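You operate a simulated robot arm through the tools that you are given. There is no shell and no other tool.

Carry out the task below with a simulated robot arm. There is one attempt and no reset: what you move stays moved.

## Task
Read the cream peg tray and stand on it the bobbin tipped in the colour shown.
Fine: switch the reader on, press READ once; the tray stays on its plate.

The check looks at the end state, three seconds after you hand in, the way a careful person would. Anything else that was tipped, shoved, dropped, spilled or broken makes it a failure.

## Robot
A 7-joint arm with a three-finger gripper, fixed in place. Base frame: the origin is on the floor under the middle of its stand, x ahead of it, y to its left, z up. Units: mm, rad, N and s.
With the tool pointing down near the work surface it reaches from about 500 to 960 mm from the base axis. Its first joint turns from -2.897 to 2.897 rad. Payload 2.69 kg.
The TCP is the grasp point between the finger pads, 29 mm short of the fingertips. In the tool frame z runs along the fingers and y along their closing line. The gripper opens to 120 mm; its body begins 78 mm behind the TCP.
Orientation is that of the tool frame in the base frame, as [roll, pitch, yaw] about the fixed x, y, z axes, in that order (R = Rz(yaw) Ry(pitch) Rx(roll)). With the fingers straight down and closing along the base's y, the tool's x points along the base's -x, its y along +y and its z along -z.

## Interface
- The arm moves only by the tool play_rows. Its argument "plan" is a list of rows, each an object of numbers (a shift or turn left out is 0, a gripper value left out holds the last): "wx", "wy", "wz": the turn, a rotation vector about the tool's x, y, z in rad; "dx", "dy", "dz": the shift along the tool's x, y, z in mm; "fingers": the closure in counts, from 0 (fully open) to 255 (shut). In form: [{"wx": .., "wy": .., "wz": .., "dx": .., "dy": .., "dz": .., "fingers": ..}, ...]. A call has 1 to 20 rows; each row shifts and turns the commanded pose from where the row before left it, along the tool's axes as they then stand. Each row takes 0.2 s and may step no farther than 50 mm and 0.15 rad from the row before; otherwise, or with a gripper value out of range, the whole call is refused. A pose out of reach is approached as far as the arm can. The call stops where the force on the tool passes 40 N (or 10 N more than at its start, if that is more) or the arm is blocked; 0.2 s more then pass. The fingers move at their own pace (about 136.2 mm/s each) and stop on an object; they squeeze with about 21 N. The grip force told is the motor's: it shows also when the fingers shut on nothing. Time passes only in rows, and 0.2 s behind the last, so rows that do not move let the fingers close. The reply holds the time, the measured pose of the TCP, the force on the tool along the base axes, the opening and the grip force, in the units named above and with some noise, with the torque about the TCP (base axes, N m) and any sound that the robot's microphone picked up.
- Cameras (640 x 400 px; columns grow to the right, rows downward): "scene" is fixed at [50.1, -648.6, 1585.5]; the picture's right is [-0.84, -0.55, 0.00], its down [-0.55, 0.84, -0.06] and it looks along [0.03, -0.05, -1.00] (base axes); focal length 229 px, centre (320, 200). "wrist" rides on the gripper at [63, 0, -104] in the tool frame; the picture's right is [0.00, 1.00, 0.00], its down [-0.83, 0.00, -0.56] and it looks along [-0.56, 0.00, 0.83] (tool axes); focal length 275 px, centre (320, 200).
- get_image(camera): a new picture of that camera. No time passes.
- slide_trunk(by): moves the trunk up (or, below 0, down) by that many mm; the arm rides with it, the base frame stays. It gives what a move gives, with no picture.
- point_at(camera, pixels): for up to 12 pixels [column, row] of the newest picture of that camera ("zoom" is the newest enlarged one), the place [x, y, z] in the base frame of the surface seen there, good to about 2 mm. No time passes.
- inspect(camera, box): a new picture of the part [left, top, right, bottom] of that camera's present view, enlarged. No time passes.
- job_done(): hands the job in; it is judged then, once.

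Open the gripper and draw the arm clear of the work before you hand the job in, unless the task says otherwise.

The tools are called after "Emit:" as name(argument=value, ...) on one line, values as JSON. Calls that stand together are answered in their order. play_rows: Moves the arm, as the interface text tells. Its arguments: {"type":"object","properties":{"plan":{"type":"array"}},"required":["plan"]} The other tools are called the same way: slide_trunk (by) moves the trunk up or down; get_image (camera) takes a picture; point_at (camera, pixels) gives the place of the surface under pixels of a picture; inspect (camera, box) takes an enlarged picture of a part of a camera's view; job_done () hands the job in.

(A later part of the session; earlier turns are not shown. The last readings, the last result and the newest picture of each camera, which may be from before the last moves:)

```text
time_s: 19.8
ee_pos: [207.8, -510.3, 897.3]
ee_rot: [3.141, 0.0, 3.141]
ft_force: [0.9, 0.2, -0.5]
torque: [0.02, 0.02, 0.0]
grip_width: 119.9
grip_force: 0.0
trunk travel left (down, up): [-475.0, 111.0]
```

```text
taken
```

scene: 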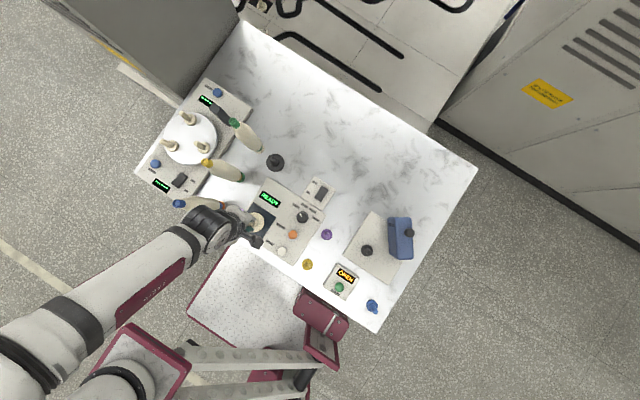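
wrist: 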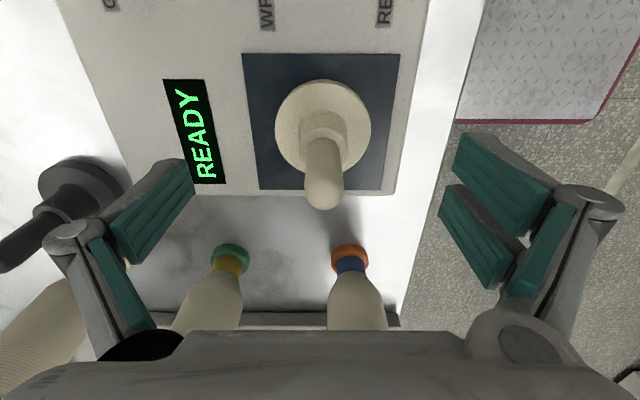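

The tray stands on the plate. I rise straight up 110 mm, then shut the fingers and move to above the READ button (84,-472).

Emit:
play_rows(plan=[{"dz": -30}, {"dz": -40}, {"dz": -40}, {"dx": 31, "dy": 9, "fingers": 255}, {"dx": 31, "dy": 9}, {"dx": 31, "dy": 9}, {"dx": 31, "dy": 10}, {}, {}])

Emit:
get_image(camera="wrist")

Emit:
inspect(camera="scene", box=[160, 130, 360, 280])

```text
time_s: 21.8
ee_pos: [85.1, -474.9, 1007.4]
ee_rot: [3.141, 0.0, 3.14]
ft_force: [-0.5, -0.2, -0.2]
torque: [-0.01, 0.0, 0.01]
grip_width: 0.0
grip_force: 20.8
trunk travel left (down, up): [-475.0, 111.0]
```

```text
taken
```

wrist: 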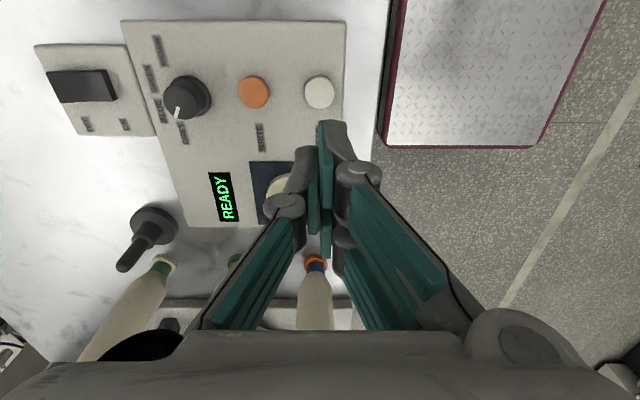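

```text
2.67 times, centred on (260, 205) of scene
```

zoom: 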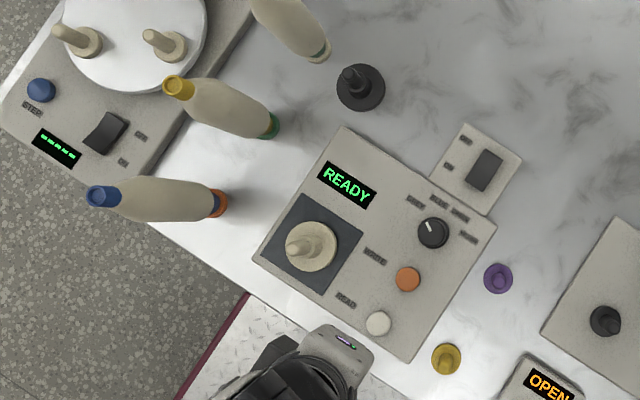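

READ sits at wrist pixel (319,92), exactly where the tool line meets z=831. I lower to just above it and check the pose.

Emit:
play_rows(plan=[{"dz": 35}, {"dz": 35}, {"dz": 35}, {"dz": 20}, {"dz": 14}, {}])

Emit:
get_image(camera="wrist")

Emit:
inspect(camera="scene", box=[160, 130, 360, 280])

```text
time_s: 23.2
ee_pos: [83.0, -474.3, 868.9]
ee_rot: [-3.141, 0.0, 3.141]
ft_force: [0.3, -0.2, 0.2]
torque: [0.02, -0.04, 0.01]
grip_width: 0.0
grip_force: 21.0
trunk travel left (down, up): [-475.0, 111.0]
```

```text
taken
```

wrist: 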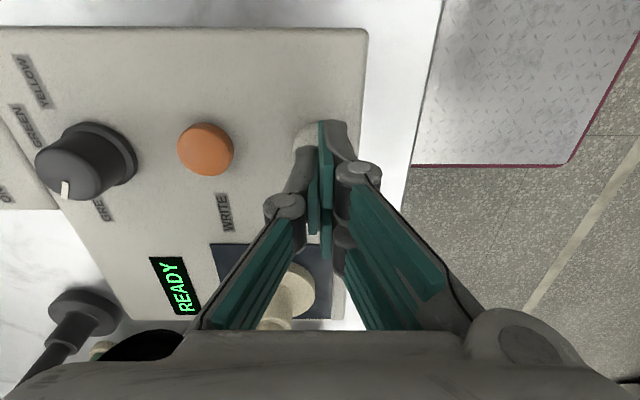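

```text
2.67 times, centred on (260, 205) of scene
```

zoom: 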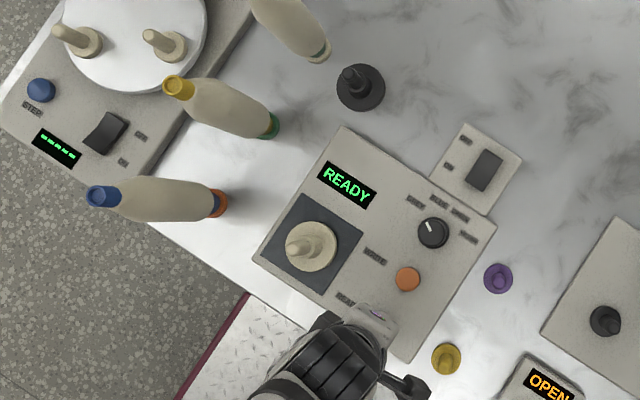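

The fist is above READ at z≈868 with no contact. I press down slowly in 2 mm steps.

Emit:
play_rows(plan=[{"dz": 3}, {"dz": 2}, {"dz": 2}, {"dz": 1.5}, {}])

Emit:
inspect(camera="scene", box=[230, 150, 330, 250])

```text
time_s: 24.4
ee_pos: [83.1, -473.6, 858.1]
ee_rot: [3.141, 0.0, -3.141]
ft_force: [-0.5, -0.6, -0.6]
torque: [0.01, -0.04, 0.02]
grip_width: 0.0
grip_force: 21.3
trunk travel left (down, up): [-475.0, 111.0]
```

```text
4.00 times, centred on (280, 200) of scene
```

zoom: 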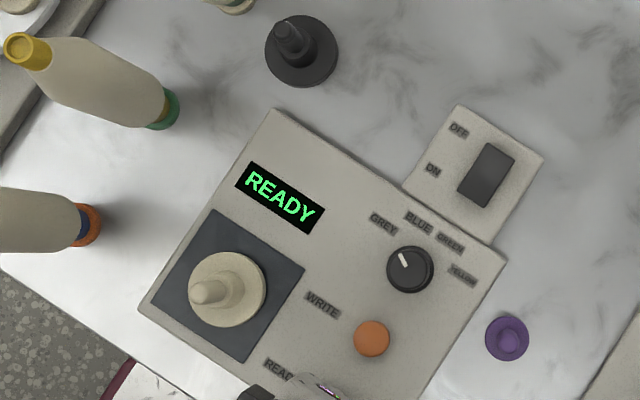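

Still READY and no force at commanded z≈859.6. I continue down in 1 mm steps.

Emit:
play_rows(plan=[{"dz": 1}, {"dz": 1}, {}])

Emit:
inspect(camera="scene", box=[230, 150, 330, 250])

Emit:
inspect(camera="wrist", box=[240, 80, 420, 220])

```text
time_s: 25.2
ee_pos: [82.6, -473.1, 858.2]
ee_rot: [-3.14, 0.001, 3.141]
ft_force: [0.2, 0.4, -0.8]
torque: [0.07, 0.03, 0.04]
grip_width: 0.4
grip_force: 20.8
trunk travel left (down, up): [-475.0, 111.0]
```

```text
4.00 times, centred on (280, 200) of scene
```

zoom: 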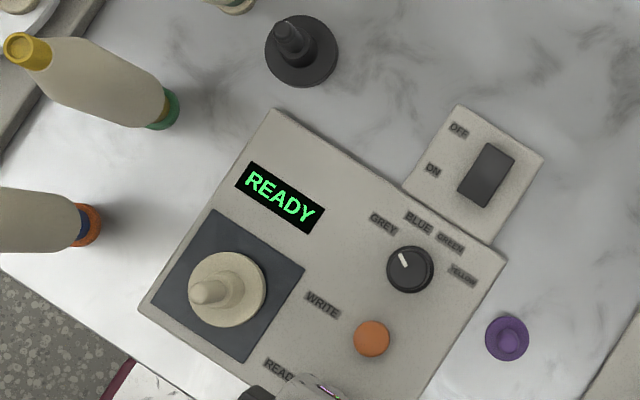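

```text
2.86 times, centred on (330, 150) of wrist
```

zoom: 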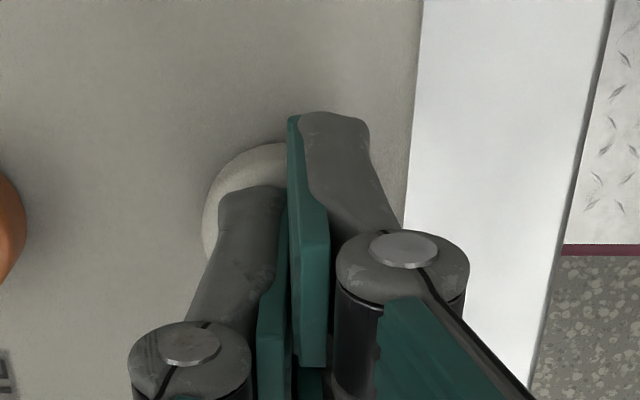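

Perhaps a slight touch (torque 0.07), display still READY. I press 1 mm more at a time.

Emit:
play_rows(plan=[{"dz": 1}, {"dz": 1}, {}])

Emit:
inspect(camera="scene", box=[230, 150, 330, 250])

```text
time_s: 26.0
ee_pos: [81.7, -474.0, 855.7]
ee_rot: [-3.141, -0.002, -3.141]
ft_force: [0.8, 0.0, 0.9]
torque: [0.0, 0.0, -0.03]
grip_width: 6.0
grip_force: 28.0
trunk travel left (down, up): [-475.0, 111.0]
```

```text
4.00 times, centred on (280, 200) of scene
```

zoom: 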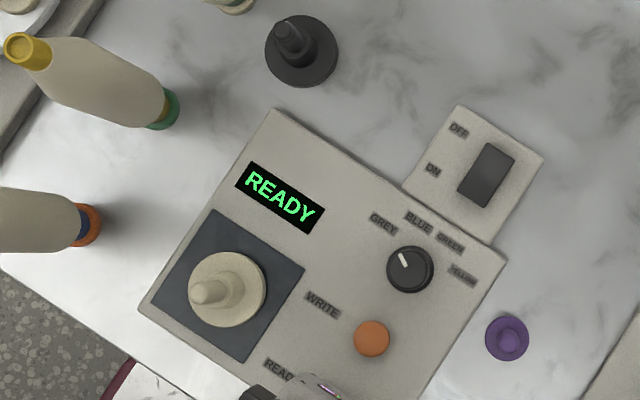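

The dome is wedging the fingers apart (width 6 mm) without a press. I rise, shift +10 mm in y so that the single finger alone is on the button's centre, and press again.

Emit:
play_rows(plan=[{"dz": -6}, {"dz": -6}, {"dy": 10}, {}, {}])

Emit:
inspect(camera="wrist", box=[240, 80, 420, 220])

Emit:
inspect(camera="scene", box=[230, 150, 330, 250])

```text
time_s: 27.2
ee_pos: [82.9, -464.8, 866.7]
ee_rot: [3.141, 0.0, 3.141]
ft_force: [-0.4, -0.3, 0.2]
torque: [0.03, 0.0, 0.0]
grip_width: 0.0
grip_force: 28.6
trunk travel left (down, up): [-475.0, 111.0]
```

```text
2.86 times, centred on (330, 150) of wrist
```

zoom: 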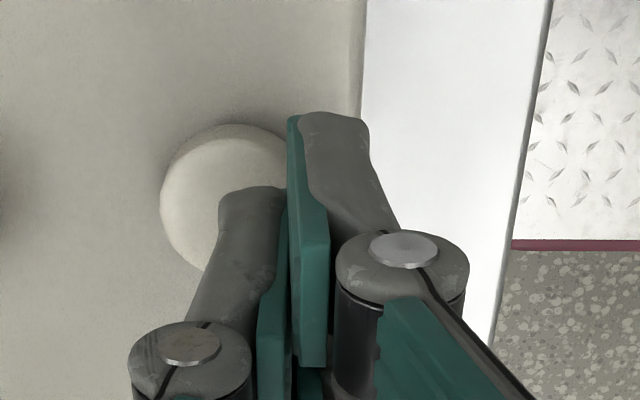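

```text
4.00 times, centred on (280, 200) of scene
```

zoom: 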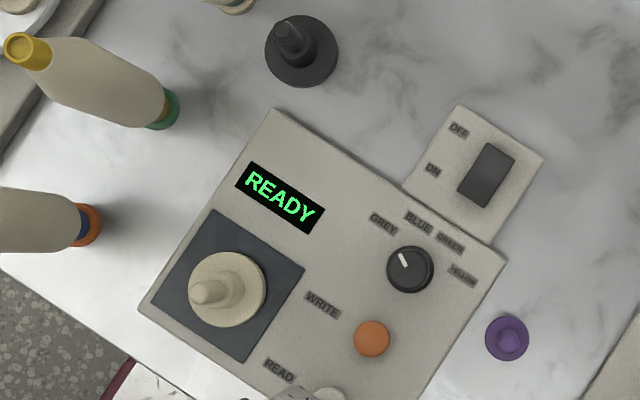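

The single finger is now over the button's right-centre part. I lower to near contact, then continue in small steps.

Emit:
play_rows(plan=[{"dz": 4}, {"dz": 3}, {"dz": 2}, {"dz": 1}, {}])

Emit:
inspect(camera="scene", box=[230, 150, 330, 250])

```text
time_s: 28.4
ee_pos: [83.5, -463.9, 856.9]
ee_rot: [3.14, 0.002, 3.141]
ft_force: [-0.1, 0.0, -0.1]
torque: [-0.01, 0.03, -0.01]
grip_width: 0.1
grip_force: 28.8
trunk travel left (down, up): [-475.0, 111.0]
```

```text
4.00 times, centred on (280, 200) of scene
```

zoom: 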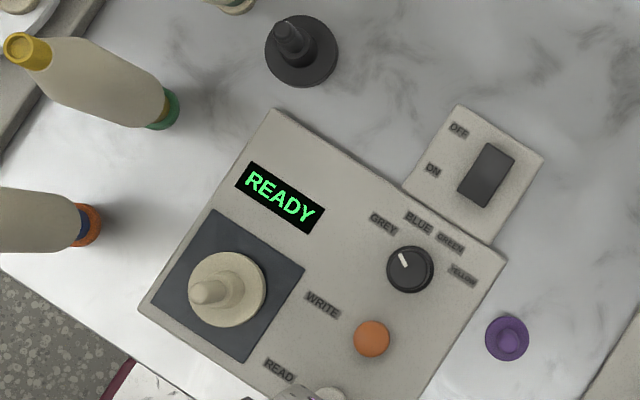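

No contact force yet; I go on down 1 mm at a time.

Emit:
play_rows(plan=[{"dz": 1}, {"dz": 1}, {}])

Emit:
inspect(camera="scene", box=[230, 150, 330, 250])

```text
time_s: 29.2
ee_pos: [84.2, -462.3, 855.3]
ee_rot: [3.141, 0.001, 3.141]
ft_force: [0.5, 0.2, 2.1]
torque: [0.03, 0.0, -0.03]
grip_width: 5.7
grip_force: 28.7
trunk travel left (down, up): [-475.0, 111.0]
```

```text
4.00 times, centred on (280, 200) of scene
```

zoom: 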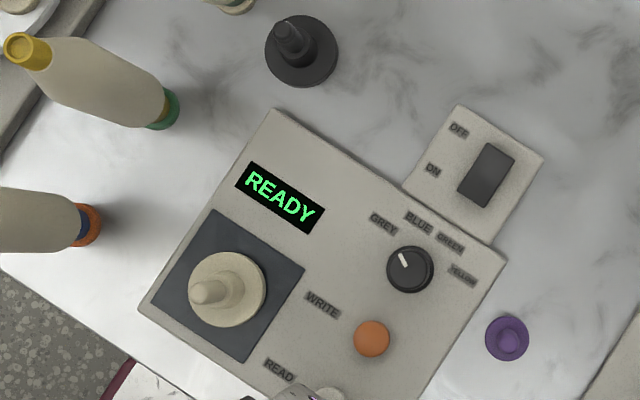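

The width rose to 5.7 mm with only 2 N of force. I look closely at the fingertips and the button.

Emit:
inspect(camera="wrist", box=[260, 90, 380, 190])

Emit:
inspect(camera="scene", box=[250, 220, 320, 280])

```text
4.00 times, centred on (320, 140) of wrist
```

zoom: 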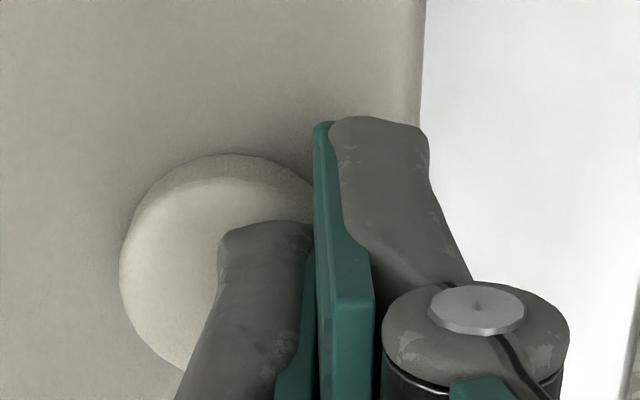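

```text
6.67 times, centred on (285, 250) of scene
```

zoom: 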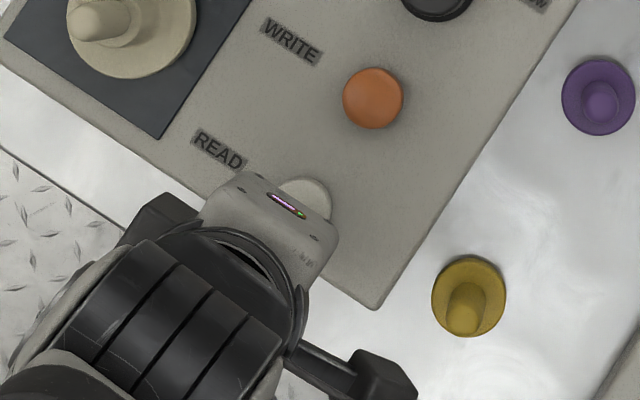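

The single finger looks to be on the button. I press further in 1 mm steps and watch the display.

Emit:
play_rows(plan=[{"dz": 1}, {}])

Emit:
inspect(camera="scene", box=[230, 150, 330, 250])

```text
time_s: 29.8
ee_pos: [83.6, -463.7, 854.8]
ee_rot: [-3.141, 0.001, -3.141]
ft_force: [0.3, 0.9, 2.4]
torque: [0.03, -0.02, -0.01]
grip_width: 5.9
grip_force: 28.5
trunk travel left (down, up): [-475.0, 111.0]
heard: click
```

```text
4.00 times, centred on (280, 200) of scene
```

zoom: 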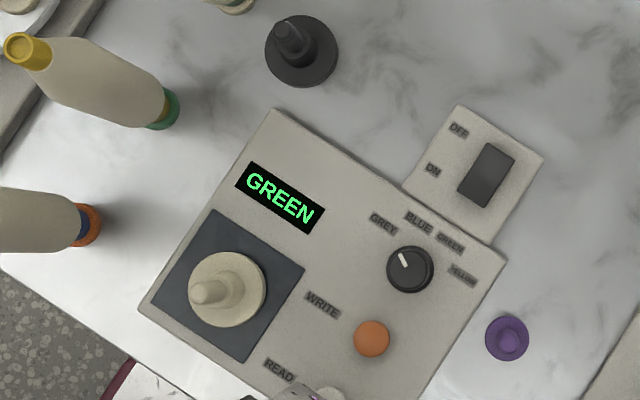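

The display reads GREEN after one click. I rise straight off the button and look at the green-tipped bobbin (scene tip at (235,123)).

Emit:
play_rows(plan=[{"dz": -8}, {"dz": -30}, {"dz": -45}, {"dz": -45}, {"dz": -45}, {"dz": -45}, {"dz": -45}, {"dz": -45}, {"fingers": 100}, {}])

Emit:
inspect(camera="scene", box=[230, 150, 330, 250])

Emit:
inspect(camera="scene", box=[180, 75, 280, 165])

Emit:
point_at(camera="zoom", pixels=[[220, 120], [245, 140], [270, 180], [170, 120], [200, 50], [215, 165], [330, 180], [80, 190], [180, 300], [330, 150], [290, 60], [150, 330]])

```text
time_s: 32.0
ee_pos: [82.1, -464.3, 1164.2]
ee_rot: [-3.14, 0.0, -3.141]
ft_force: [0.4, 0.6, -0.2]
torque: [0.01, 0.01, -0.02]
grip_width: 73.1
grip_force: 0.0
trunk travel left (down, up): [-475.0, 111.0]
```

```text
4.00 times, centred on (280, 200) of scene
```

zoom: 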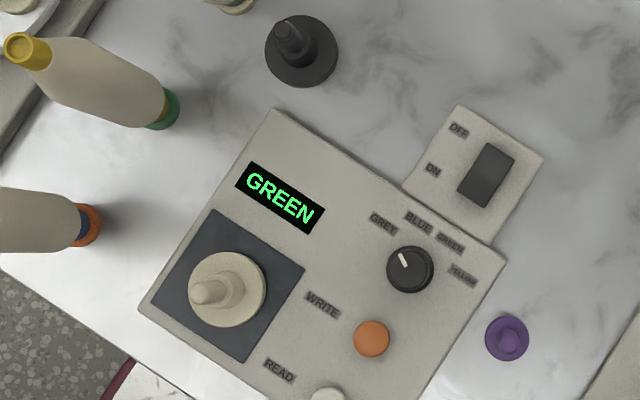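

```text
4.44 times, centred on (230, 120) of scene
```

zoom: 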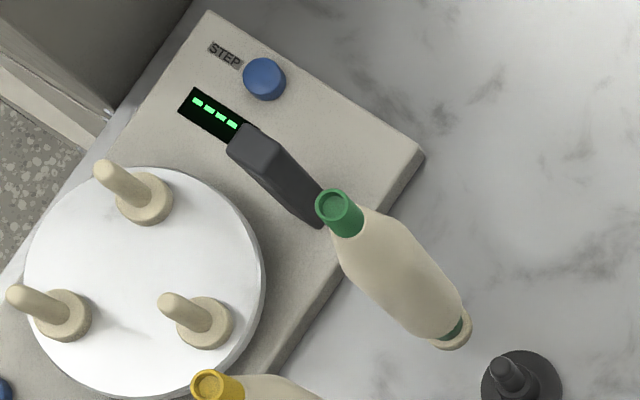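

```text
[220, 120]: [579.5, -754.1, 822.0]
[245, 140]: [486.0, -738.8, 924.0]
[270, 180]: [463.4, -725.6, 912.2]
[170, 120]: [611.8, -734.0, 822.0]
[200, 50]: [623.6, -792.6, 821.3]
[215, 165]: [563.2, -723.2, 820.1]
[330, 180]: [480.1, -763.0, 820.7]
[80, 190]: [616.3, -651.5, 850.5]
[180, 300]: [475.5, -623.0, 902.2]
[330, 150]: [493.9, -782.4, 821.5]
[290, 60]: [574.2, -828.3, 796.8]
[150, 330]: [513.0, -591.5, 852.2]
```

GREEN it is; the green-tipped bobbin stands at about (350,-718), with the black post (top z≈924) behind it at x≈470, below my grip height. I move above the bobbin at z≈1163.

Emit:
play_rows(plan=[{"dx": -26.6, "dy": -25.5}, {"dx": -26.6, "dy": -25.5}, {"dx": -26.6, "dy": -25.5}, {"dx": -26.6, "dy": -25.5}, {"dx": -26.6, "dy": -25.5}, {"dx": -26.6, "dy": -25.5}, {"dx": -26.6, "dy": -25.5}, {"dx": -26.6, "dy": -25.5}, {"dx": -26.6, "dy": -25.5}, {"dx": -26.6, "dy": -25.5}, {}])

Emit:
get_image(camera="wrist")

Emit:
get_image(camera="scene")

```text
time_s: 34.4
ee_pos: [349.3, -699.6, 1158.4]
ee_rot: [-3.14, 0.001, -3.14]
ft_force: [0.3, -0.4, -0.5]
torque: [-0.01, -0.01, 0.0]
grip_width: 73.2
grip_force: 0.1
out of reach, approached as far as the arm can: row 10
trunk travel left (down, up): [-475.0, 111.0]
```

```text
taken
```

wrist: 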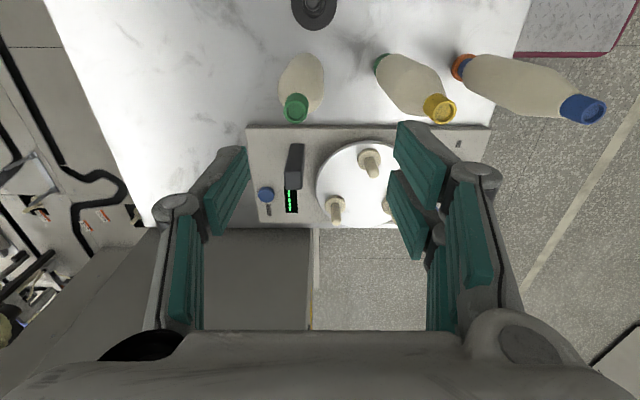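

```text
taken
```

scene: 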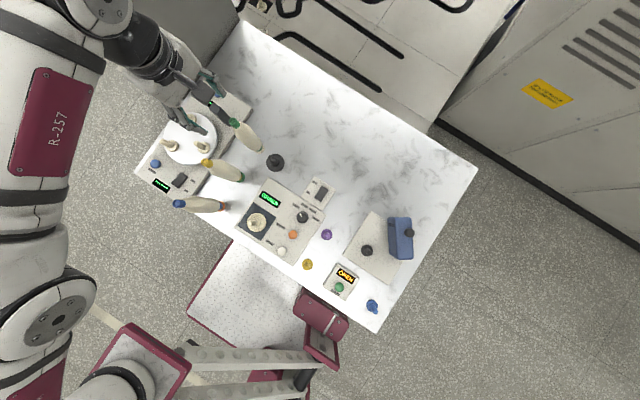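

The arm is nearly stretched: (350,-718) at z=1163 is just out of reach. Before choosing a trunk height I check the arm and the grey cabinet heights in the scene picture.

Emit:
point_at(camera="scene", pixels=[[200, 50], [180, 20], [215, 25], [125, 35], [150, 60], [185, 90], [60, 60], [50, 130], [40, 180], [45, 310], [30, 240], [105, 85]])

Emit:
inspect(camera="scene", box=[0, 0, 260, 170])

```text
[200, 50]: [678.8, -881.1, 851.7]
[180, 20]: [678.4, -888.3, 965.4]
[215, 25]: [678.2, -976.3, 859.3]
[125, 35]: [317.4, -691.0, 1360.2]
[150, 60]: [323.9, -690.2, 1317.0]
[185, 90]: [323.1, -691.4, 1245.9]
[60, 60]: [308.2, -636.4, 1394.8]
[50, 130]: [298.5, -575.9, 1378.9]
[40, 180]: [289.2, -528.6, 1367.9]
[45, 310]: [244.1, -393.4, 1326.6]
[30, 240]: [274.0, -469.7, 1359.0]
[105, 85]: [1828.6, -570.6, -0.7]
```

```text
2.35 times, centred on (130, 85) of scene
```

zoom: 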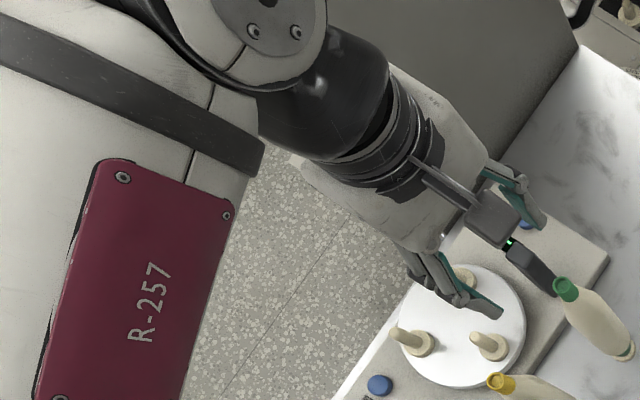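

The grey panel is at x≈678, clear of the arm; the forearm slopes up from the base, so raising the trunk will extend reach at this height. I first back off 30 mm in y, then raise the trunk.

Emit:
play_rows(plan=[{"dy": 15}, {"dy": 15}, {}])

Emit:
slide_trunk(by=105)

Emit:
get_image(camera="wrist")

```text
time_s: 35.2
ee_pos: [349.0, -670.8, 1160.1]
ee_rot: [-3.141, -0.001, -3.14]
ft_force: [0.0, 0.4, -0.4]
torque: [0.02, 0.0, 0.0]
grip_width: 73.2
grip_force: 0.1
trunk travel left (down, up): [-475.0, 111.0]
```

```text
time_s: 36.6
ee_pos: [337.9, -672.1, 1264.1]
ee_rot: [3.139, 0.0, -3.141]
ft_force: [0.4, -1.1, -1.0]
torque: [0.02, 0.02, -0.02]
grip_width: 72.8
grip_force: 0.1
trunk travel left (down, up): [-580.0, 6.0]
```

```text
taken
```

wrist: 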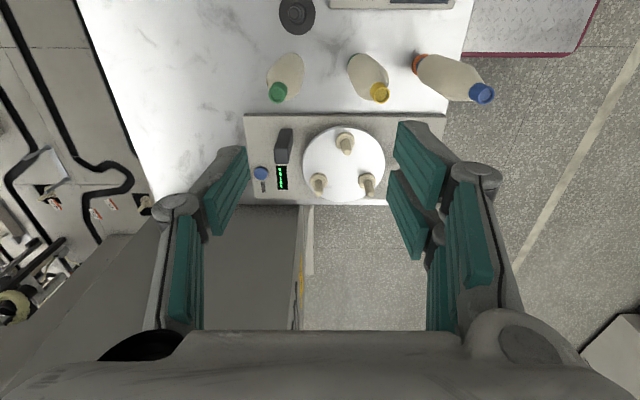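

The trunk is up by 105 mm; x now reads 337.9. I take one more reading with an idle row.

Emit:
play_rows(plan=[{}])

Emit:
play_rows(plan=[{}])

```text
time_s: 37.0
ee_pos: [336.8, -672.1, 1264.8]
ee_rot: [-3.14, 0.0, -3.141]
ft_force: [0.1, -0.5, -0.1]
torque: [0.02, 0.02, 0.02]
grip_width: 72.8
grip_force: 0.1
trunk travel left (down, up): [-580.0, 6.0]
```

```text
time_s: 37.4
ee_pos: [335.8, -671.5, 1265.2]
ee_rot: [-3.141, -0.001, 3.141]
ft_force: [0.2, -0.5, 0.7]
torque: [0.03, 0.01, -0.01]
grip_width: 72.8
grip_force: 0.1
trunk travel left (down, up): [-580.0, 6.0]
```

The pose settles at about (337,-672,1265). I move to above the green tip at (350,-718) and down to z≈1150.

Emit:
play_rows(plan=[{"dz": 25, "dx": -3, "dy": -11}, {"dz": 25, "dx": -3, "dy": -11}, {"dz": 25, "dx": -3, "dy": -12}, {"dz": 25, "dx": -4, "dy": -12}, {"dz": 15}, {}])

Emit:
get_image(camera="wrist")

Emit:
inspect(camera="wrist", box=[260, 50, 380, 150])

```text
time_s: 38.8
ee_pos: [340.1, -691.7, 1152.2]
ee_rot: [3.141, 0.0, 3.142]
ft_force: [-0.4, -0.8, 0.1]
torque: [-0.05, -0.01, -0.02]
grip_width: 73.1
grip_force: 0.1
out of reach, approached as far as the arm can: row 1, 2, 3, 4
trunk travel left (down, up): [-580.0, 6.0]
```

```text
taken
```

wrist: 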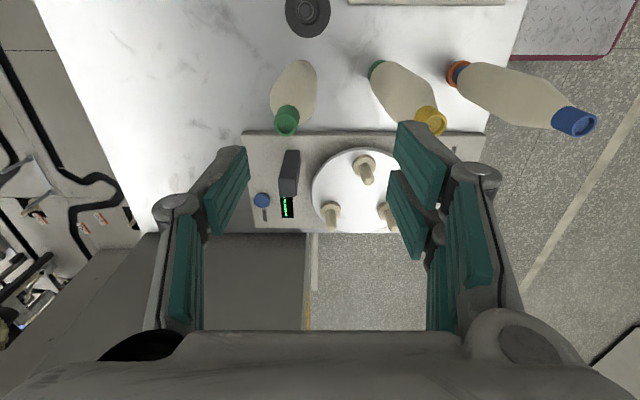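

```text
4.00 times, centred on (320, 100) of wrist
```

zoom: 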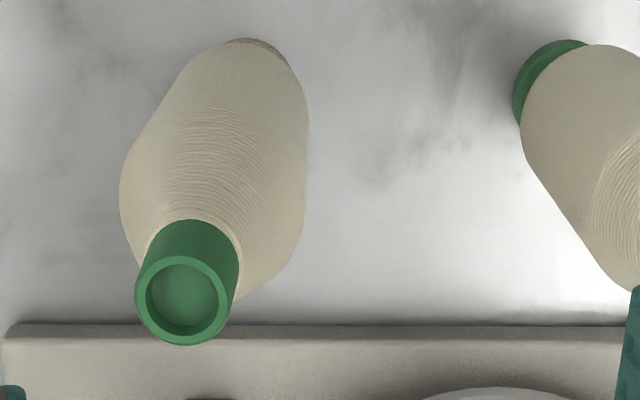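

The arm was clipped by reach on the way but now sits at (340,-692,1152). I get the green rim's exact place from this zoom.

Emit:
point_at(camera="zoom", pixels=[[139, 300], [223, 300], [181, 260], [181, 341], [181, 300], [190, 230], [215, 150], [250, 55]])

Emit:
play_rows(plan=[{}])

```text
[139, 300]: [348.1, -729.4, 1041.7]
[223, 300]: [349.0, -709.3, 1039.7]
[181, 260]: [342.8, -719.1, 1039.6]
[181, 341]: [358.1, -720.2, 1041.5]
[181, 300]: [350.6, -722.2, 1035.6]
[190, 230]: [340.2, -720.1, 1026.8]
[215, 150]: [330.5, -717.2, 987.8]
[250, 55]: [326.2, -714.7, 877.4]
```

```text
time_s: 39.2
ee_pos: [339.6, -692.8, 1151.3]
ee_rot: [3.14, -0.001, -3.14]
ft_force: [0.4, -0.2, -0.4]
torque: [0.02, -0.03, 0.02]
grip_width: 72.9
grip_force: 0.1
trunk travel left (down, up): [-580.0, 6.0]
```

The green tip's centre is about (350.4,-719.6), top z=1040. I go down to z≈1100 and shift over it.

Emit:
play_rows(plan=[{"dz": 25}, {"dz": 25}, {"dx": -5.3, "dy": -13.7}, {"dx": -5.3, "dy": -13.6}, {}])

Emit:
get_image(camera="wrist")

Emit:
inspect(camera="wrist", box=[260, 80, 380, 180])

```text
time_s: 40.4
ee_pos: [346.1, -700.1, 1102.5]
ee_rot: [3.142, 0.001, 3.14]
ft_force: [0.1, -0.4, -0.3]
torque: [0.01, 0.02, -0.01]
grip_width: 72.9
grip_force: 0.2
out of reach, approached as far as the arm can: row 3, 4
trunk travel left (down, up): [-580.0, 6.0]
```

```text
taken
```

wrist: 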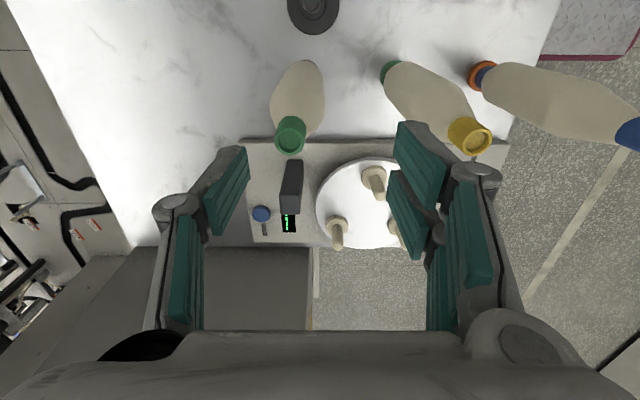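

```text
4.00 times, centred on (320, 130) of wrist
```

zoom: 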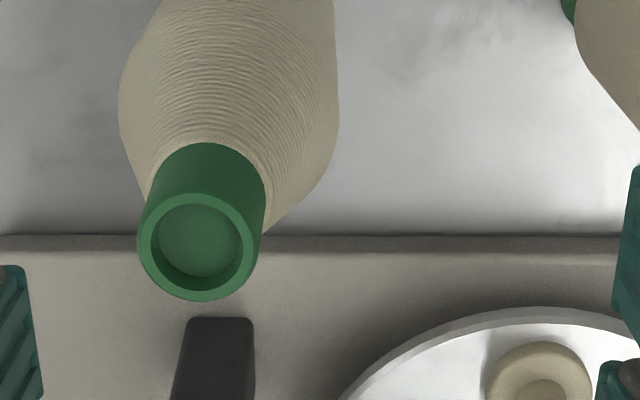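

At z≈1102 the arm again stops at (346,-700), about 780 mm out. I look at the arm's posture in the scene picture to find what limits it.

Emit:
get_image(camera="scene")

Emit:
point_at(camera="scene", pixels=[[20, 50], [50, 120], [30, 200], [40, 280], [45, 330], [70, 380], [100, 390], [20, 380], [130, 20], [160, 50], [80, 30], [110, 370]])

```text
taken
```

scene: 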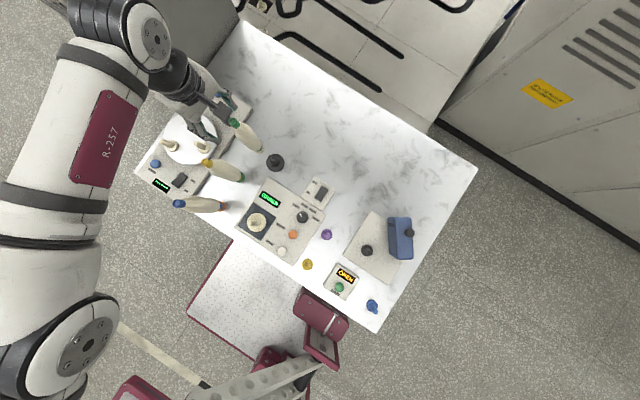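

```text
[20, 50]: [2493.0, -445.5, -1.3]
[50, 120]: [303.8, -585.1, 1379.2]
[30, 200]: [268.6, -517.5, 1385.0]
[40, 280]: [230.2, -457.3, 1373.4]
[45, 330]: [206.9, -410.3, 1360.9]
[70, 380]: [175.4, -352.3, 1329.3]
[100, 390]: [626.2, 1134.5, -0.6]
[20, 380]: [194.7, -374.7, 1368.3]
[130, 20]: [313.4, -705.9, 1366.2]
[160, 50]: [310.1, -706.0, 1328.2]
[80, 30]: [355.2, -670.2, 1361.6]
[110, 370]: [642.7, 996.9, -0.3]
```

I measure the two joint caps (elbow at (88,343), wrist at (155,42)) and other arm parts to understand the arm's stretch.

Emit:
point_at(camera="scene", pixels=[[88, 343], [155, 42], [110, 310], [60, 372], [135, 30], [172, 50], [185, 75], [200, 90], [222, 108], [100, 140], [60, 200], [100, 250]])

Emit:
inspect(camera="scene", box=[0, 200, 320, 400])

```text
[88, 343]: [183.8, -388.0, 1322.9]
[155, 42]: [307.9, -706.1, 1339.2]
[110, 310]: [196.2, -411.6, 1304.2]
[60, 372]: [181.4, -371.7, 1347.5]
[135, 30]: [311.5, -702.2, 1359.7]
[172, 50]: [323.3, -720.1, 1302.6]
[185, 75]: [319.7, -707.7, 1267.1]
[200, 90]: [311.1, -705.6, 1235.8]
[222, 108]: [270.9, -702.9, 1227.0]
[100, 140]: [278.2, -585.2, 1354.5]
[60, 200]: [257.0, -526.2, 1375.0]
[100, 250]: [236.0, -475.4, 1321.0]
```

```text
2.00 times, centred on (160, 300) of scene
```

zoom: 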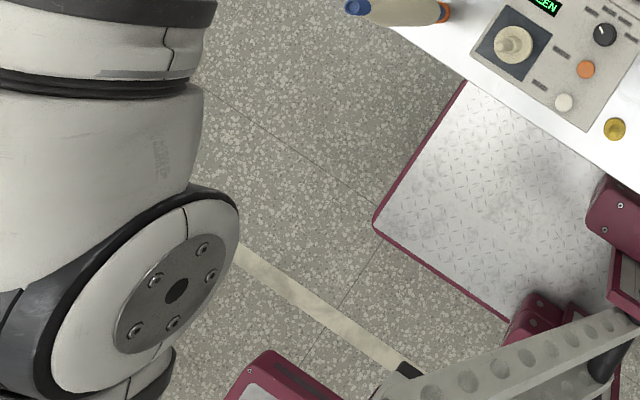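

All three stops lie at the same arm bearing (about -63.6°), which suggests a wrist-turn limit rather than stretch. I turn the tool 0.45 rad about the vertical to follow the arm's bearing, and try again.

Emit:
play_rows(plan=[{"wz": -0.15}, {"wz": -0.15}, {"wz": -0.15}, {}])

Emit:
get_image(camera="wrist")

```text
time_s: 41.4
ee_pos: [345.5, -700.6, 1100.5]
ee_rot: [3.141, -0.001, -2.69]
ft_force: [0.2, 0.1, 0.4]
torque: [0.0, -0.01, 0.0]
grip_width: 73.0
grip_force: 0.2
trunk travel left (down, up): [-580.0, 6.0]
```

```text
taken
```

wrist: 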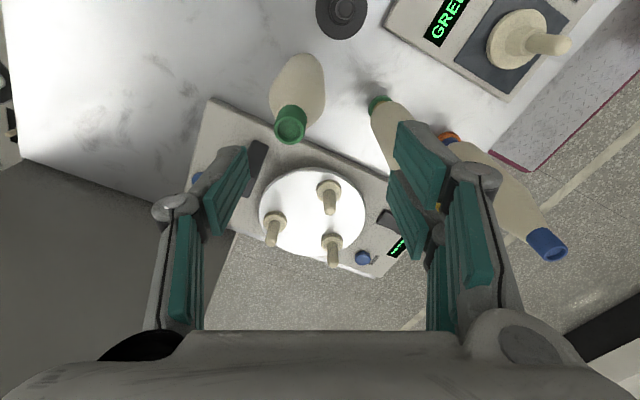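

The turn worked. I zoom on the green rim to get its position relative to the tool now.

Emit:
inspect(camera="wrist", box=[250, 80, 350, 160])

Emit:
point_at(camera="zoom", pixels=[[256, 215], [256, 180], [256, 265], [200, 225], [315, 225], [180, 215], [330, 218], [256, 285]])

Emit:
play_rows(plan=[{}])

```text
5.00 times, centred on (300, 120) of wrist
```

zoom: 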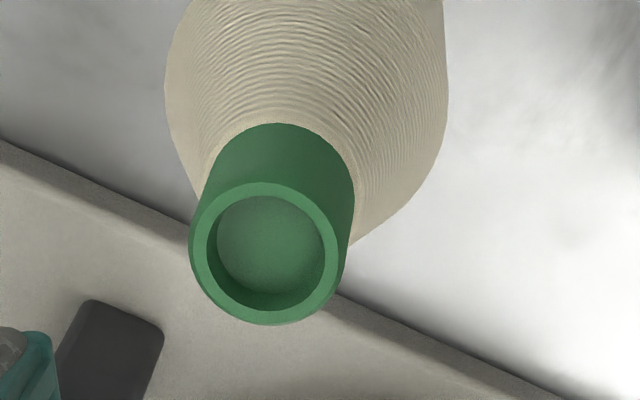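

```text
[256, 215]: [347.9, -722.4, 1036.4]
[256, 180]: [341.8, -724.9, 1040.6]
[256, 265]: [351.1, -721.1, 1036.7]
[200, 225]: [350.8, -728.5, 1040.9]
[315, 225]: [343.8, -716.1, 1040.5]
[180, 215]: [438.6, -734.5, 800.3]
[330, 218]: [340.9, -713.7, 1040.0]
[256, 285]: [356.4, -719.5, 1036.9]
```

```text
time_s: 41.8
ee_pos: [345.8, -701.3, 1101.5]
ee_rot: [-3.141, 0.0, -2.691]
ft_force: [0.3, 0.3, 0.3]
torque: [-0.01, -0.03, -0.02]
grip_width: 72.9
grip_force: 0.1
trunk travel left (down, up): [-580.0, 6.0]
```

The rim centre is at wrist pixel (288.9,130.6): the needed shift is about +3.8 mm tool x and -19.2 mm tool y. I apply it.

Emit:
play_rows(plan=[{"dx": 1.9, "dy": -9.6}, {"dx": 1.9, "dy": -9.6}, {}])

Emit:
inspect(camera="wrist", box=[270, 90, 370, 170])

```text
time_s: 42.6
ee_pos: [345.7, -701.5, 1100.1]
ee_rot: [-3.141, 0.001, -2.691]
ft_force: [-0.2, -0.1, 0.7]
torque: [-0.02, 0.01, 0.0]
grip_width: 72.9
grip_force: 0.0
out of reach, approached as far as the arm can: row 1, 2
trunk travel left (down, up): [-580.0, 6.0]
```

```text
5.00 times, centred on (320, 130) of wrist
```

zoom: 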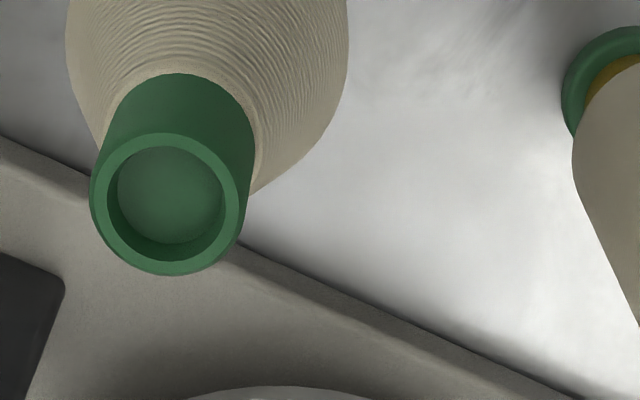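

The arm would not move outward at all, so it is a reach limit at about 782 mm here. I test whether reach grows at lower heights, in the empty area: move back to x≈150, down to z≈960, then outward along -y.

Emit:
play_rows(plan=[{"dx": 36, "dy": 17}, {"dx": 36, "dy": 17}, {"dx": 36, "dy": 17}, {"dx": 36, "dy": 17}, {"dx": 36, "dy": 17}, {}])

Emit:
get_image(camera="scene")

```text
time_s: 44.0
ee_pos: [150.7, -738.6, 1100.4]
ee_rot: [3.138, 0.002, -2.692]
ft_force: [-0.9, 0.1, 1.2]
torque: [-0.02, -0.04, -0.01]
grip_width: 72.8
grip_force: 0.1
out of reach, approached as far as the arm can: row 1, 2, 3, 4, 5
trunk travel left (down, up): [-580.0, 6.0]
```

```text
taken
```

scene: 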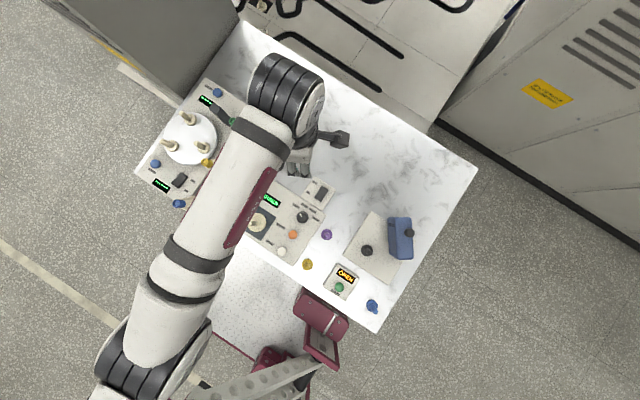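

The reading (150.7,-738.6) differs from what I expected; I take idle readings to see where the commanded pose is.

Emit:
play_rows(plan=[{}, {}])

Emit:
play_rows(plan=[{"dz": 20}, {"dz": 20}, {}])

```text
time_s: 44.6
ee_pos: [151.9, -737.1, 1099.8]
ee_rot: [3.14, 0.002, -2.69]
ft_force: [-0.7, -0.3, 0.0]
torque: [-0.02, -0.02, -0.01]
grip_width: 72.9
grip_force: 0.1
trunk travel left (down, up): [-580.0, 6.0]
```

```text
time_s: 45.4
ee_pos: [152.9, -740.2, 1061.1]
ee_rot: [3.14, 0.001, -2.691]
ft_force: [0.7, 0.2, -0.4]
torque: [0.02, -0.01, 0.0]
grip_width: 73.0
grip_force: 0.1
trunk travel left (down, up): [-580.0, 6.0]
```

Pose is steady at (152,-739,1061). I now test reach outward along -y in 20 mm steps.

Emit:
play_rows(plan=[{"dx": 8.7, "dy": -18}, {"dx": 8.7, "dy": -18}, {"dx": 8.7, "dy": -18}, {"dx": 8.7, "dy": -18}, {}])

Emit:
get_image(camera="scene")

```text
time_s: 46.6
ee_pos: [152.7, -741.2, 1061.2]
ee_rot: [-3.141, 0.0, -2.693]
ft_force: [-0.1, -0.2, 0.0]
torque: [0.03, -0.02, 0.01]
grip_width: 72.9
grip_force: 0.0
out of reach, approached as far as the arm can: row 1, 2, 3, 4
trunk travel left (down, up): [-580.0, 6.0]
```

```text
taken
```

scene: 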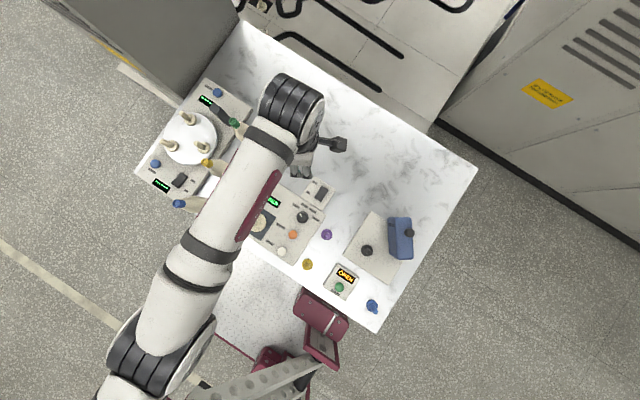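

No outward motion here either, at only 757 mm. I test whether tool yaw matters: turn back by 0.45 rad and try again outward.

Emit:
play_rows(plan=[{"wz": 0.15}, {"wz": 0.15}, {"wz": 0.15}, {}])

Emit:
play_rows(plan=[{"dy": -15}, {"dy": -15}, {"dy": -15}, {}])

```text
time_s: 47.6
ee_pos: [153.2, -740.5, 1061.4]
ee_rot: [3.141, -0.001, 3.14]
ft_force: [-0.4, -0.1, -0.6]
torque: [-0.01, -0.01, 0.0]
grip_width: 73.0
grip_force: 0.0
trunk travel left (down, up): [-580.0, 6.0]
```

```text
time_s: 48.6
ee_pos: [152.7, -741.5, 1060.7]
ee_rot: [3.141, -0.001, 3.141]
ft_force: [0.4, 0.3, -0.4]
torque: [0.01, -0.01, 0.0]
grip_width: 72.7
grip_force: 0.2
out of reach, approached as far as the arm can: row 1, 2, 3
trunk travel left (down, up): [-580.0, 6.0]
```

Yaw makes no difference. I measure the arm's joints in the present picture to find its geometry.

Emit:
get_image(camera="scene")

Emit:
point_at(camera="scene", pixels=[[125, 340], [150, 355], [185, 365], [190, 345], [120, 385], [175, 300], [200, 250], [230, 200], [265, 150], [285, 90], [310, 115], [305, 130]])

Emit:
inspect(camera="scene", box=[70, 240, 330, 400])

Emit:
get_image(camera="wrist")

```text
taken
```

scene: 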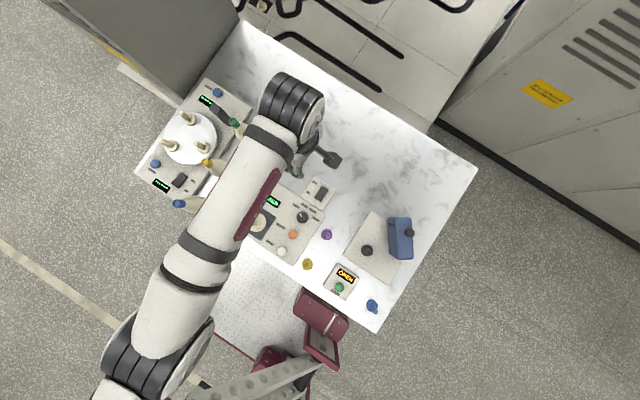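

```text
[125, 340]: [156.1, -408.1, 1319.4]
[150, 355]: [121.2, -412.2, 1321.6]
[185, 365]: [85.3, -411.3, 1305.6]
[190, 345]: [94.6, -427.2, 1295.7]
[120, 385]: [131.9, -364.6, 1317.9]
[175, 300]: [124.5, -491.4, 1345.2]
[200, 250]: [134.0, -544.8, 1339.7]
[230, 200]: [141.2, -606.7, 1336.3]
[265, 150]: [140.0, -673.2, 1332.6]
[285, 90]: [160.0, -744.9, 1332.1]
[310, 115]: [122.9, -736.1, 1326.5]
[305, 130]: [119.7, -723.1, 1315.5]
```

```text
2.46 times, centred on (200, 320) of scene
```

zoom: 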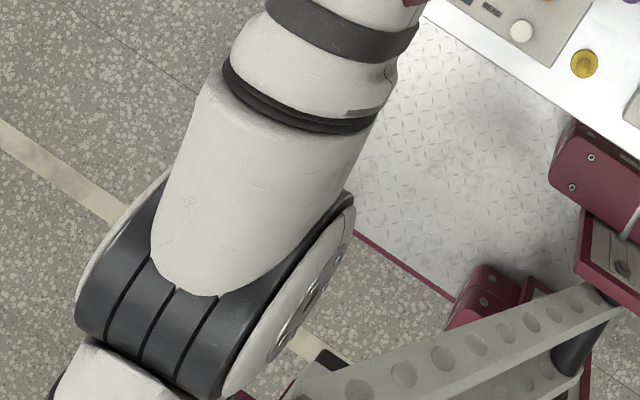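

```text
taken
```

wrist: 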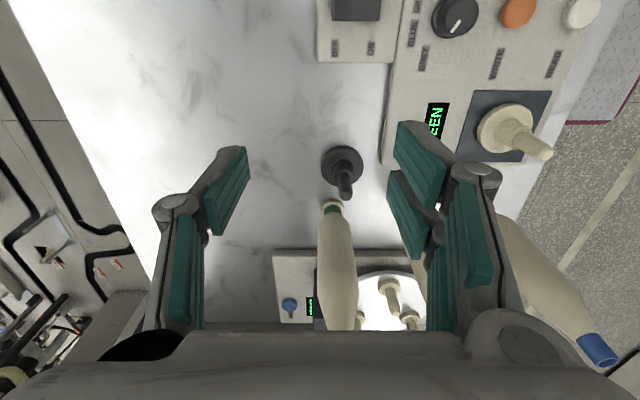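

The forearm is nearly level and the arm looks almost straight. I test reach lower down: descend to z≈960 here (fingertips z≈931, above all trays) and try outward again.

Emit:
play_rows(plan=[{"dy": 10}, {"dz": 33}, {"dz": 33}, {"dz": 34}, {"dy": -15}, {"dy": -15}, {"dy": -15}, {"dy": -15}, {"dy": -15}, {}])

Emit:
get_image(camera="scene")

```text
time_s: 50.8
ee_pos: [153.2, -735.5, 963.2]
ee_rot: [-3.14, -0.001, -3.141]
ft_force: [0.8, -0.3, -0.1]
torque: [0.0, -0.01, -0.01]
grip_width: 72.8
grip_force: 0.1
out of reach, approached as far as the arm can: row 1, 5, 6, 7, 8, 9
trunk travel left (down, up): [-580.0, 6.0]
```

```text
taken
```

scene: 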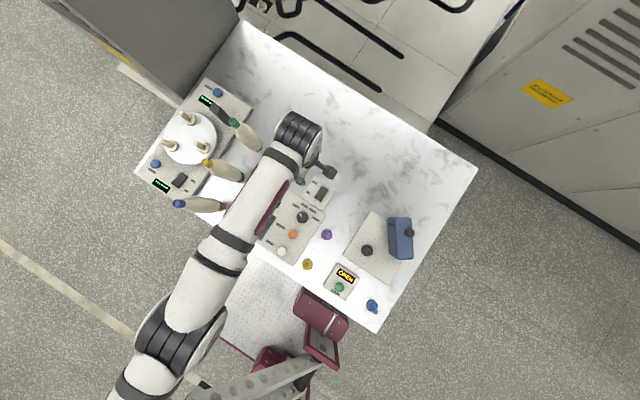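

Same limit (y≈-735) at z≈963, so height hardly matters. I measure the upper arm's slope near the picture's lower edge to see whether the arm is really straight.

Emit:
inspect(camera="scene", box=[90, 270, 250, 400])

Emit:
point_at(camera="scene", pixels=[[175, 325], [160, 345], [145, 362], [155, 372], [140, 375], [130, 385], [125, 395], [145, 390], [115, 397], [205, 295], [225, 240], [260, 180]])

```text
3.08 times, centred on (170, 335) of scene
```

zoom: 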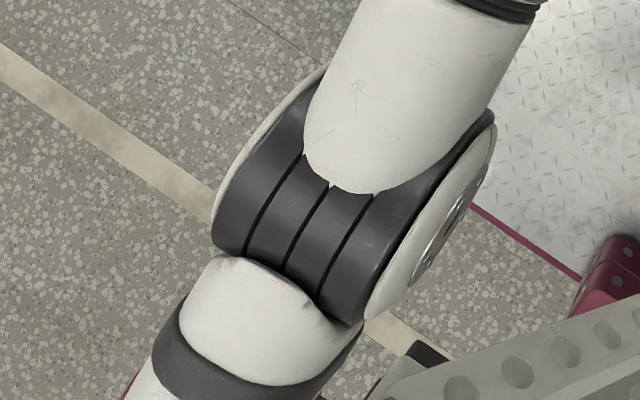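

```text
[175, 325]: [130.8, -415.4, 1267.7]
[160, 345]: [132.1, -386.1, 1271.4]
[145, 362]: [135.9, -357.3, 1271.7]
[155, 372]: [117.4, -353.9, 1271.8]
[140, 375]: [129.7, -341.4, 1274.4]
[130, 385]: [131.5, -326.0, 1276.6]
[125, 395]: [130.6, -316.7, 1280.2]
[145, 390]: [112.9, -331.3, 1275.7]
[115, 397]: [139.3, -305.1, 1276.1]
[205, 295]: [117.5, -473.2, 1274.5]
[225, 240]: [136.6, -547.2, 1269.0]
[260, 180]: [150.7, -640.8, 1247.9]
```

The upper arm and forearm are in line (both slope about 9°): the arm is simply fully stretched, about 19 mm short of the green bobbin. I will tilt the tool outward about its closing axis to gain reach; first I retract inward from the stretched pose.

Emit:
play_rows(plan=[{"dy": 30}, {"dy": 30}, {"dy": 30}, {}])

```text
time_s: 51.8
ee_pos: [154.3, -733.2, 957.6]
ee_rot: [3.141, -0.001, 3.14]
ft_force: [0.1, 0.2, 0.7]
torque: [0.0, 0.02, -0.01]
grip_width: 72.9
grip_force: 0.2
out of reach, approached as far as the arm can: row 1, 2, 3
trunk travel left (down, up): [-580.0, 6.0]
```

Still flagged; either the commanded pose lags beyond the limit or the arm sticks at the stretch. I continue inward.

Emit:
play_rows(plan=[{"dy": 25}, {"dy": 25}, {}])

Emit:
play_rows(plan=[{}])

```text
time_s: 52.6
ee_pos: [152.8, -734.5, 958.1]
ee_rot: [3.14, -0.001, 3.142]
ft_force: [0.7, 0.2, -0.2]
torque: [-0.02, -0.01, -0.01]
grip_width: 73.2
grip_force: 0.1
out of reach, approached as far as the arm can: row 1, 2
trunk travel left (down, up): [-580.0, 6.0]
```

```text
time_s: 53.0
ee_pos: [153.5, -733.1, 957.8]
ee_rot: [3.14, -0.001, -3.142]
ft_force: [-0.1, 0.7, 0.7]
torque: [-0.05, -0.04, -0.02]
grip_width: 72.7
grip_force: 0.1
trunk travel left (down, up): [-580.0, 6.0]
```

The arm sticks at the straight-elbow singularity. I go down 40 mm to bend the elbow (fingertips then at z≈890, over free table), and then pull inward.

Emit:
play_rows(plan=[{"dz": 20}, {"dz": 20}, {"dy": 10}, {"dy": 15}, {"dy": 20}, {}])

```text
time_s: 54.4
ee_pos: [156.4, -726.9, 912.5]
ee_rot: [3.139, -0.002, -3.141]
ft_force: [-0.2, -0.8, -0.1]
torque: [-0.01, 0.01, 0.02]
grip_width: 72.8
grip_force: 0.0
out of reach, approached as far as the arm can: row 3, 4, 5
trunk travel left (down, up): [-580.0, 6.0]
```

It slides along the reach boundary. I go up 160 mm first and then come down while pulling inward strongly, so that the elbow can bend.

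Emit:
play_rows(plan=[{"dz": -40}, {"dz": -40}, {"dz": -40}, {"dz": -40}, {}, {"dz": 30, "dy": 15}, {"dz": 30, "dy": 25}, {"dz": 30, "dy": 25}, {"dz": 30, "dy": 25}, {}])

```text
time_s: 56.6
ee_pos: [165.3, -730.8, 942.8]
ee_rot: [3.14, 0.0, -3.141]
ft_force: [-0.7, 0.6, 0.5]
torque: [0.02, -0.04, 0.0]
grip_width: 72.9
grip_force: 0.0
out of reach, approached as far as the arm can: row 1, 2, 4, 6, 7, 8, 9
trunk travel left (down, up): [-580.0, 6.0]
```

Still stuck at the straight elbow. I use a wrist tilt that bends the elbow: rise a little, then tilt the fingers inward (0.1 rad per row) while moving inward 35 mm per row.

Emit:
play_rows(plan=[{"dz": -30}, {"dz": -30}, {"wx": -0.1, "dy": 35}, {"wx": -0.1, "dy": 35}, {"wx": -0.1, "dy": 35}, {"wx": -0.1, "dy": 35}, {}])

```text
time_s: 58.2
ee_pos: [169.7, -643.8, 1022.5]
ee_rot: [2.738, 0.001, -3.141]
ft_force: [0.4, 0.0, 0.4]
torque: [-0.04, -0.04, 0.01]
grip_width: 73.3
grip_force: 0.0
out of reach, approached as far as the arm can: row 1, 3, 4, 5, 6
trunk travel left (down, up): [-580.0, 6.0]
```

Still on the boundary: TCP moved in only by the tilt itself. I now untilt with the TCP commanded to stay, which asks the wrist to come inward with the opposite bend.

Emit:
play_rows(plan=[{"wx": 0.05}, {"wx": 0.05}, {"wx": 0.05}, {"wx": 0.05}, {"wx": 0.05}, {"wx": 0.05}, {"wx": 0.05}, {"wx": 0.053}, {}])

```text
time_s: 60.2
ee_pos: [175.5, -737.6, 1018.4]
ee_rot: [-3.14, 0.0, -3.141]
ft_force: [-0.9, 0.0, 0.2]
torque: [0.02, -0.02, -0.01]
grip_width: 72.7
grip_force: 0.1
out of reach, approached as far as the arm can: row 1, 2, 3, 4, 5, 6, 7, 8
trunk travel left (down, up): [-580.0, 6.0]
```

Still stuck. Likely the elbow has gone slightly past straight, so pulling inward presses it against its stop. I tilt the fingers inward with the wrist held at the boundary (dy≈20 per 0.1 rad), then move down without any inward pull, then inward.

Emit:
play_rows(plan=[{"wx": -0.1, "dy": 20}, {"wx": -0.1, "dy": 20}, {"wx": -0.1, "dy": 20}, {"wx": -0.1, "dy": 20}, {"wx": -0.1, "dy": 20}, {}])

Emit:
play_rows(plan=[{"dy": -9.6, "dz": 17.6}, {"dy": -9.6, "dz": 17.6}, {"dy": -9.6, "dz": 17.6}, {}])

Emit:
play_rows(plan=[{"dy": 8.8, "dz": 4.8}, {"dy": 8.8, "dz": 4.8}, {}])

```text
time_s: 61.6
ee_pos: [174.9, -627.9, 1038.0]
ee_rot: [2.645, 0.0, 3.141]
ft_force: [-0.6, -0.8, -0.5]
torque: [0.06, 0.0, 0.02]
grip_width: 72.9
grip_force: 0.0
out of reach, approached as far as the arm can: row 2, 4
trunk travel left (down, up): [-580.0, 6.0]
```

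```text
time_s: 62.6
ee_pos: [176.0, -622.1, 979.7]
ee_rot: [2.647, 0.0, 3.141]
ft_force: [-0.3, -0.1, -0.4]
torque: [0.0, -0.01, 0.0]
grip_width: 72.9
grip_force: 0.0
out of reach, approached as far as the arm can: row 2
trunk travel left (down, up): [-580.0, 6.0]
```

```text
time_s: 63.4
ee_pos: [174.1, -604.7, 976.7]
ee_rot: [2.643, 0.001, -3.141]
ft_force: [-0.1, -0.1, 0.7]
torque: [0.0, 0.01, -0.01]
grip_width: 72.9
grip_force: 0.1
trunk travel left (down, up): [-580.0, 6.0]
```

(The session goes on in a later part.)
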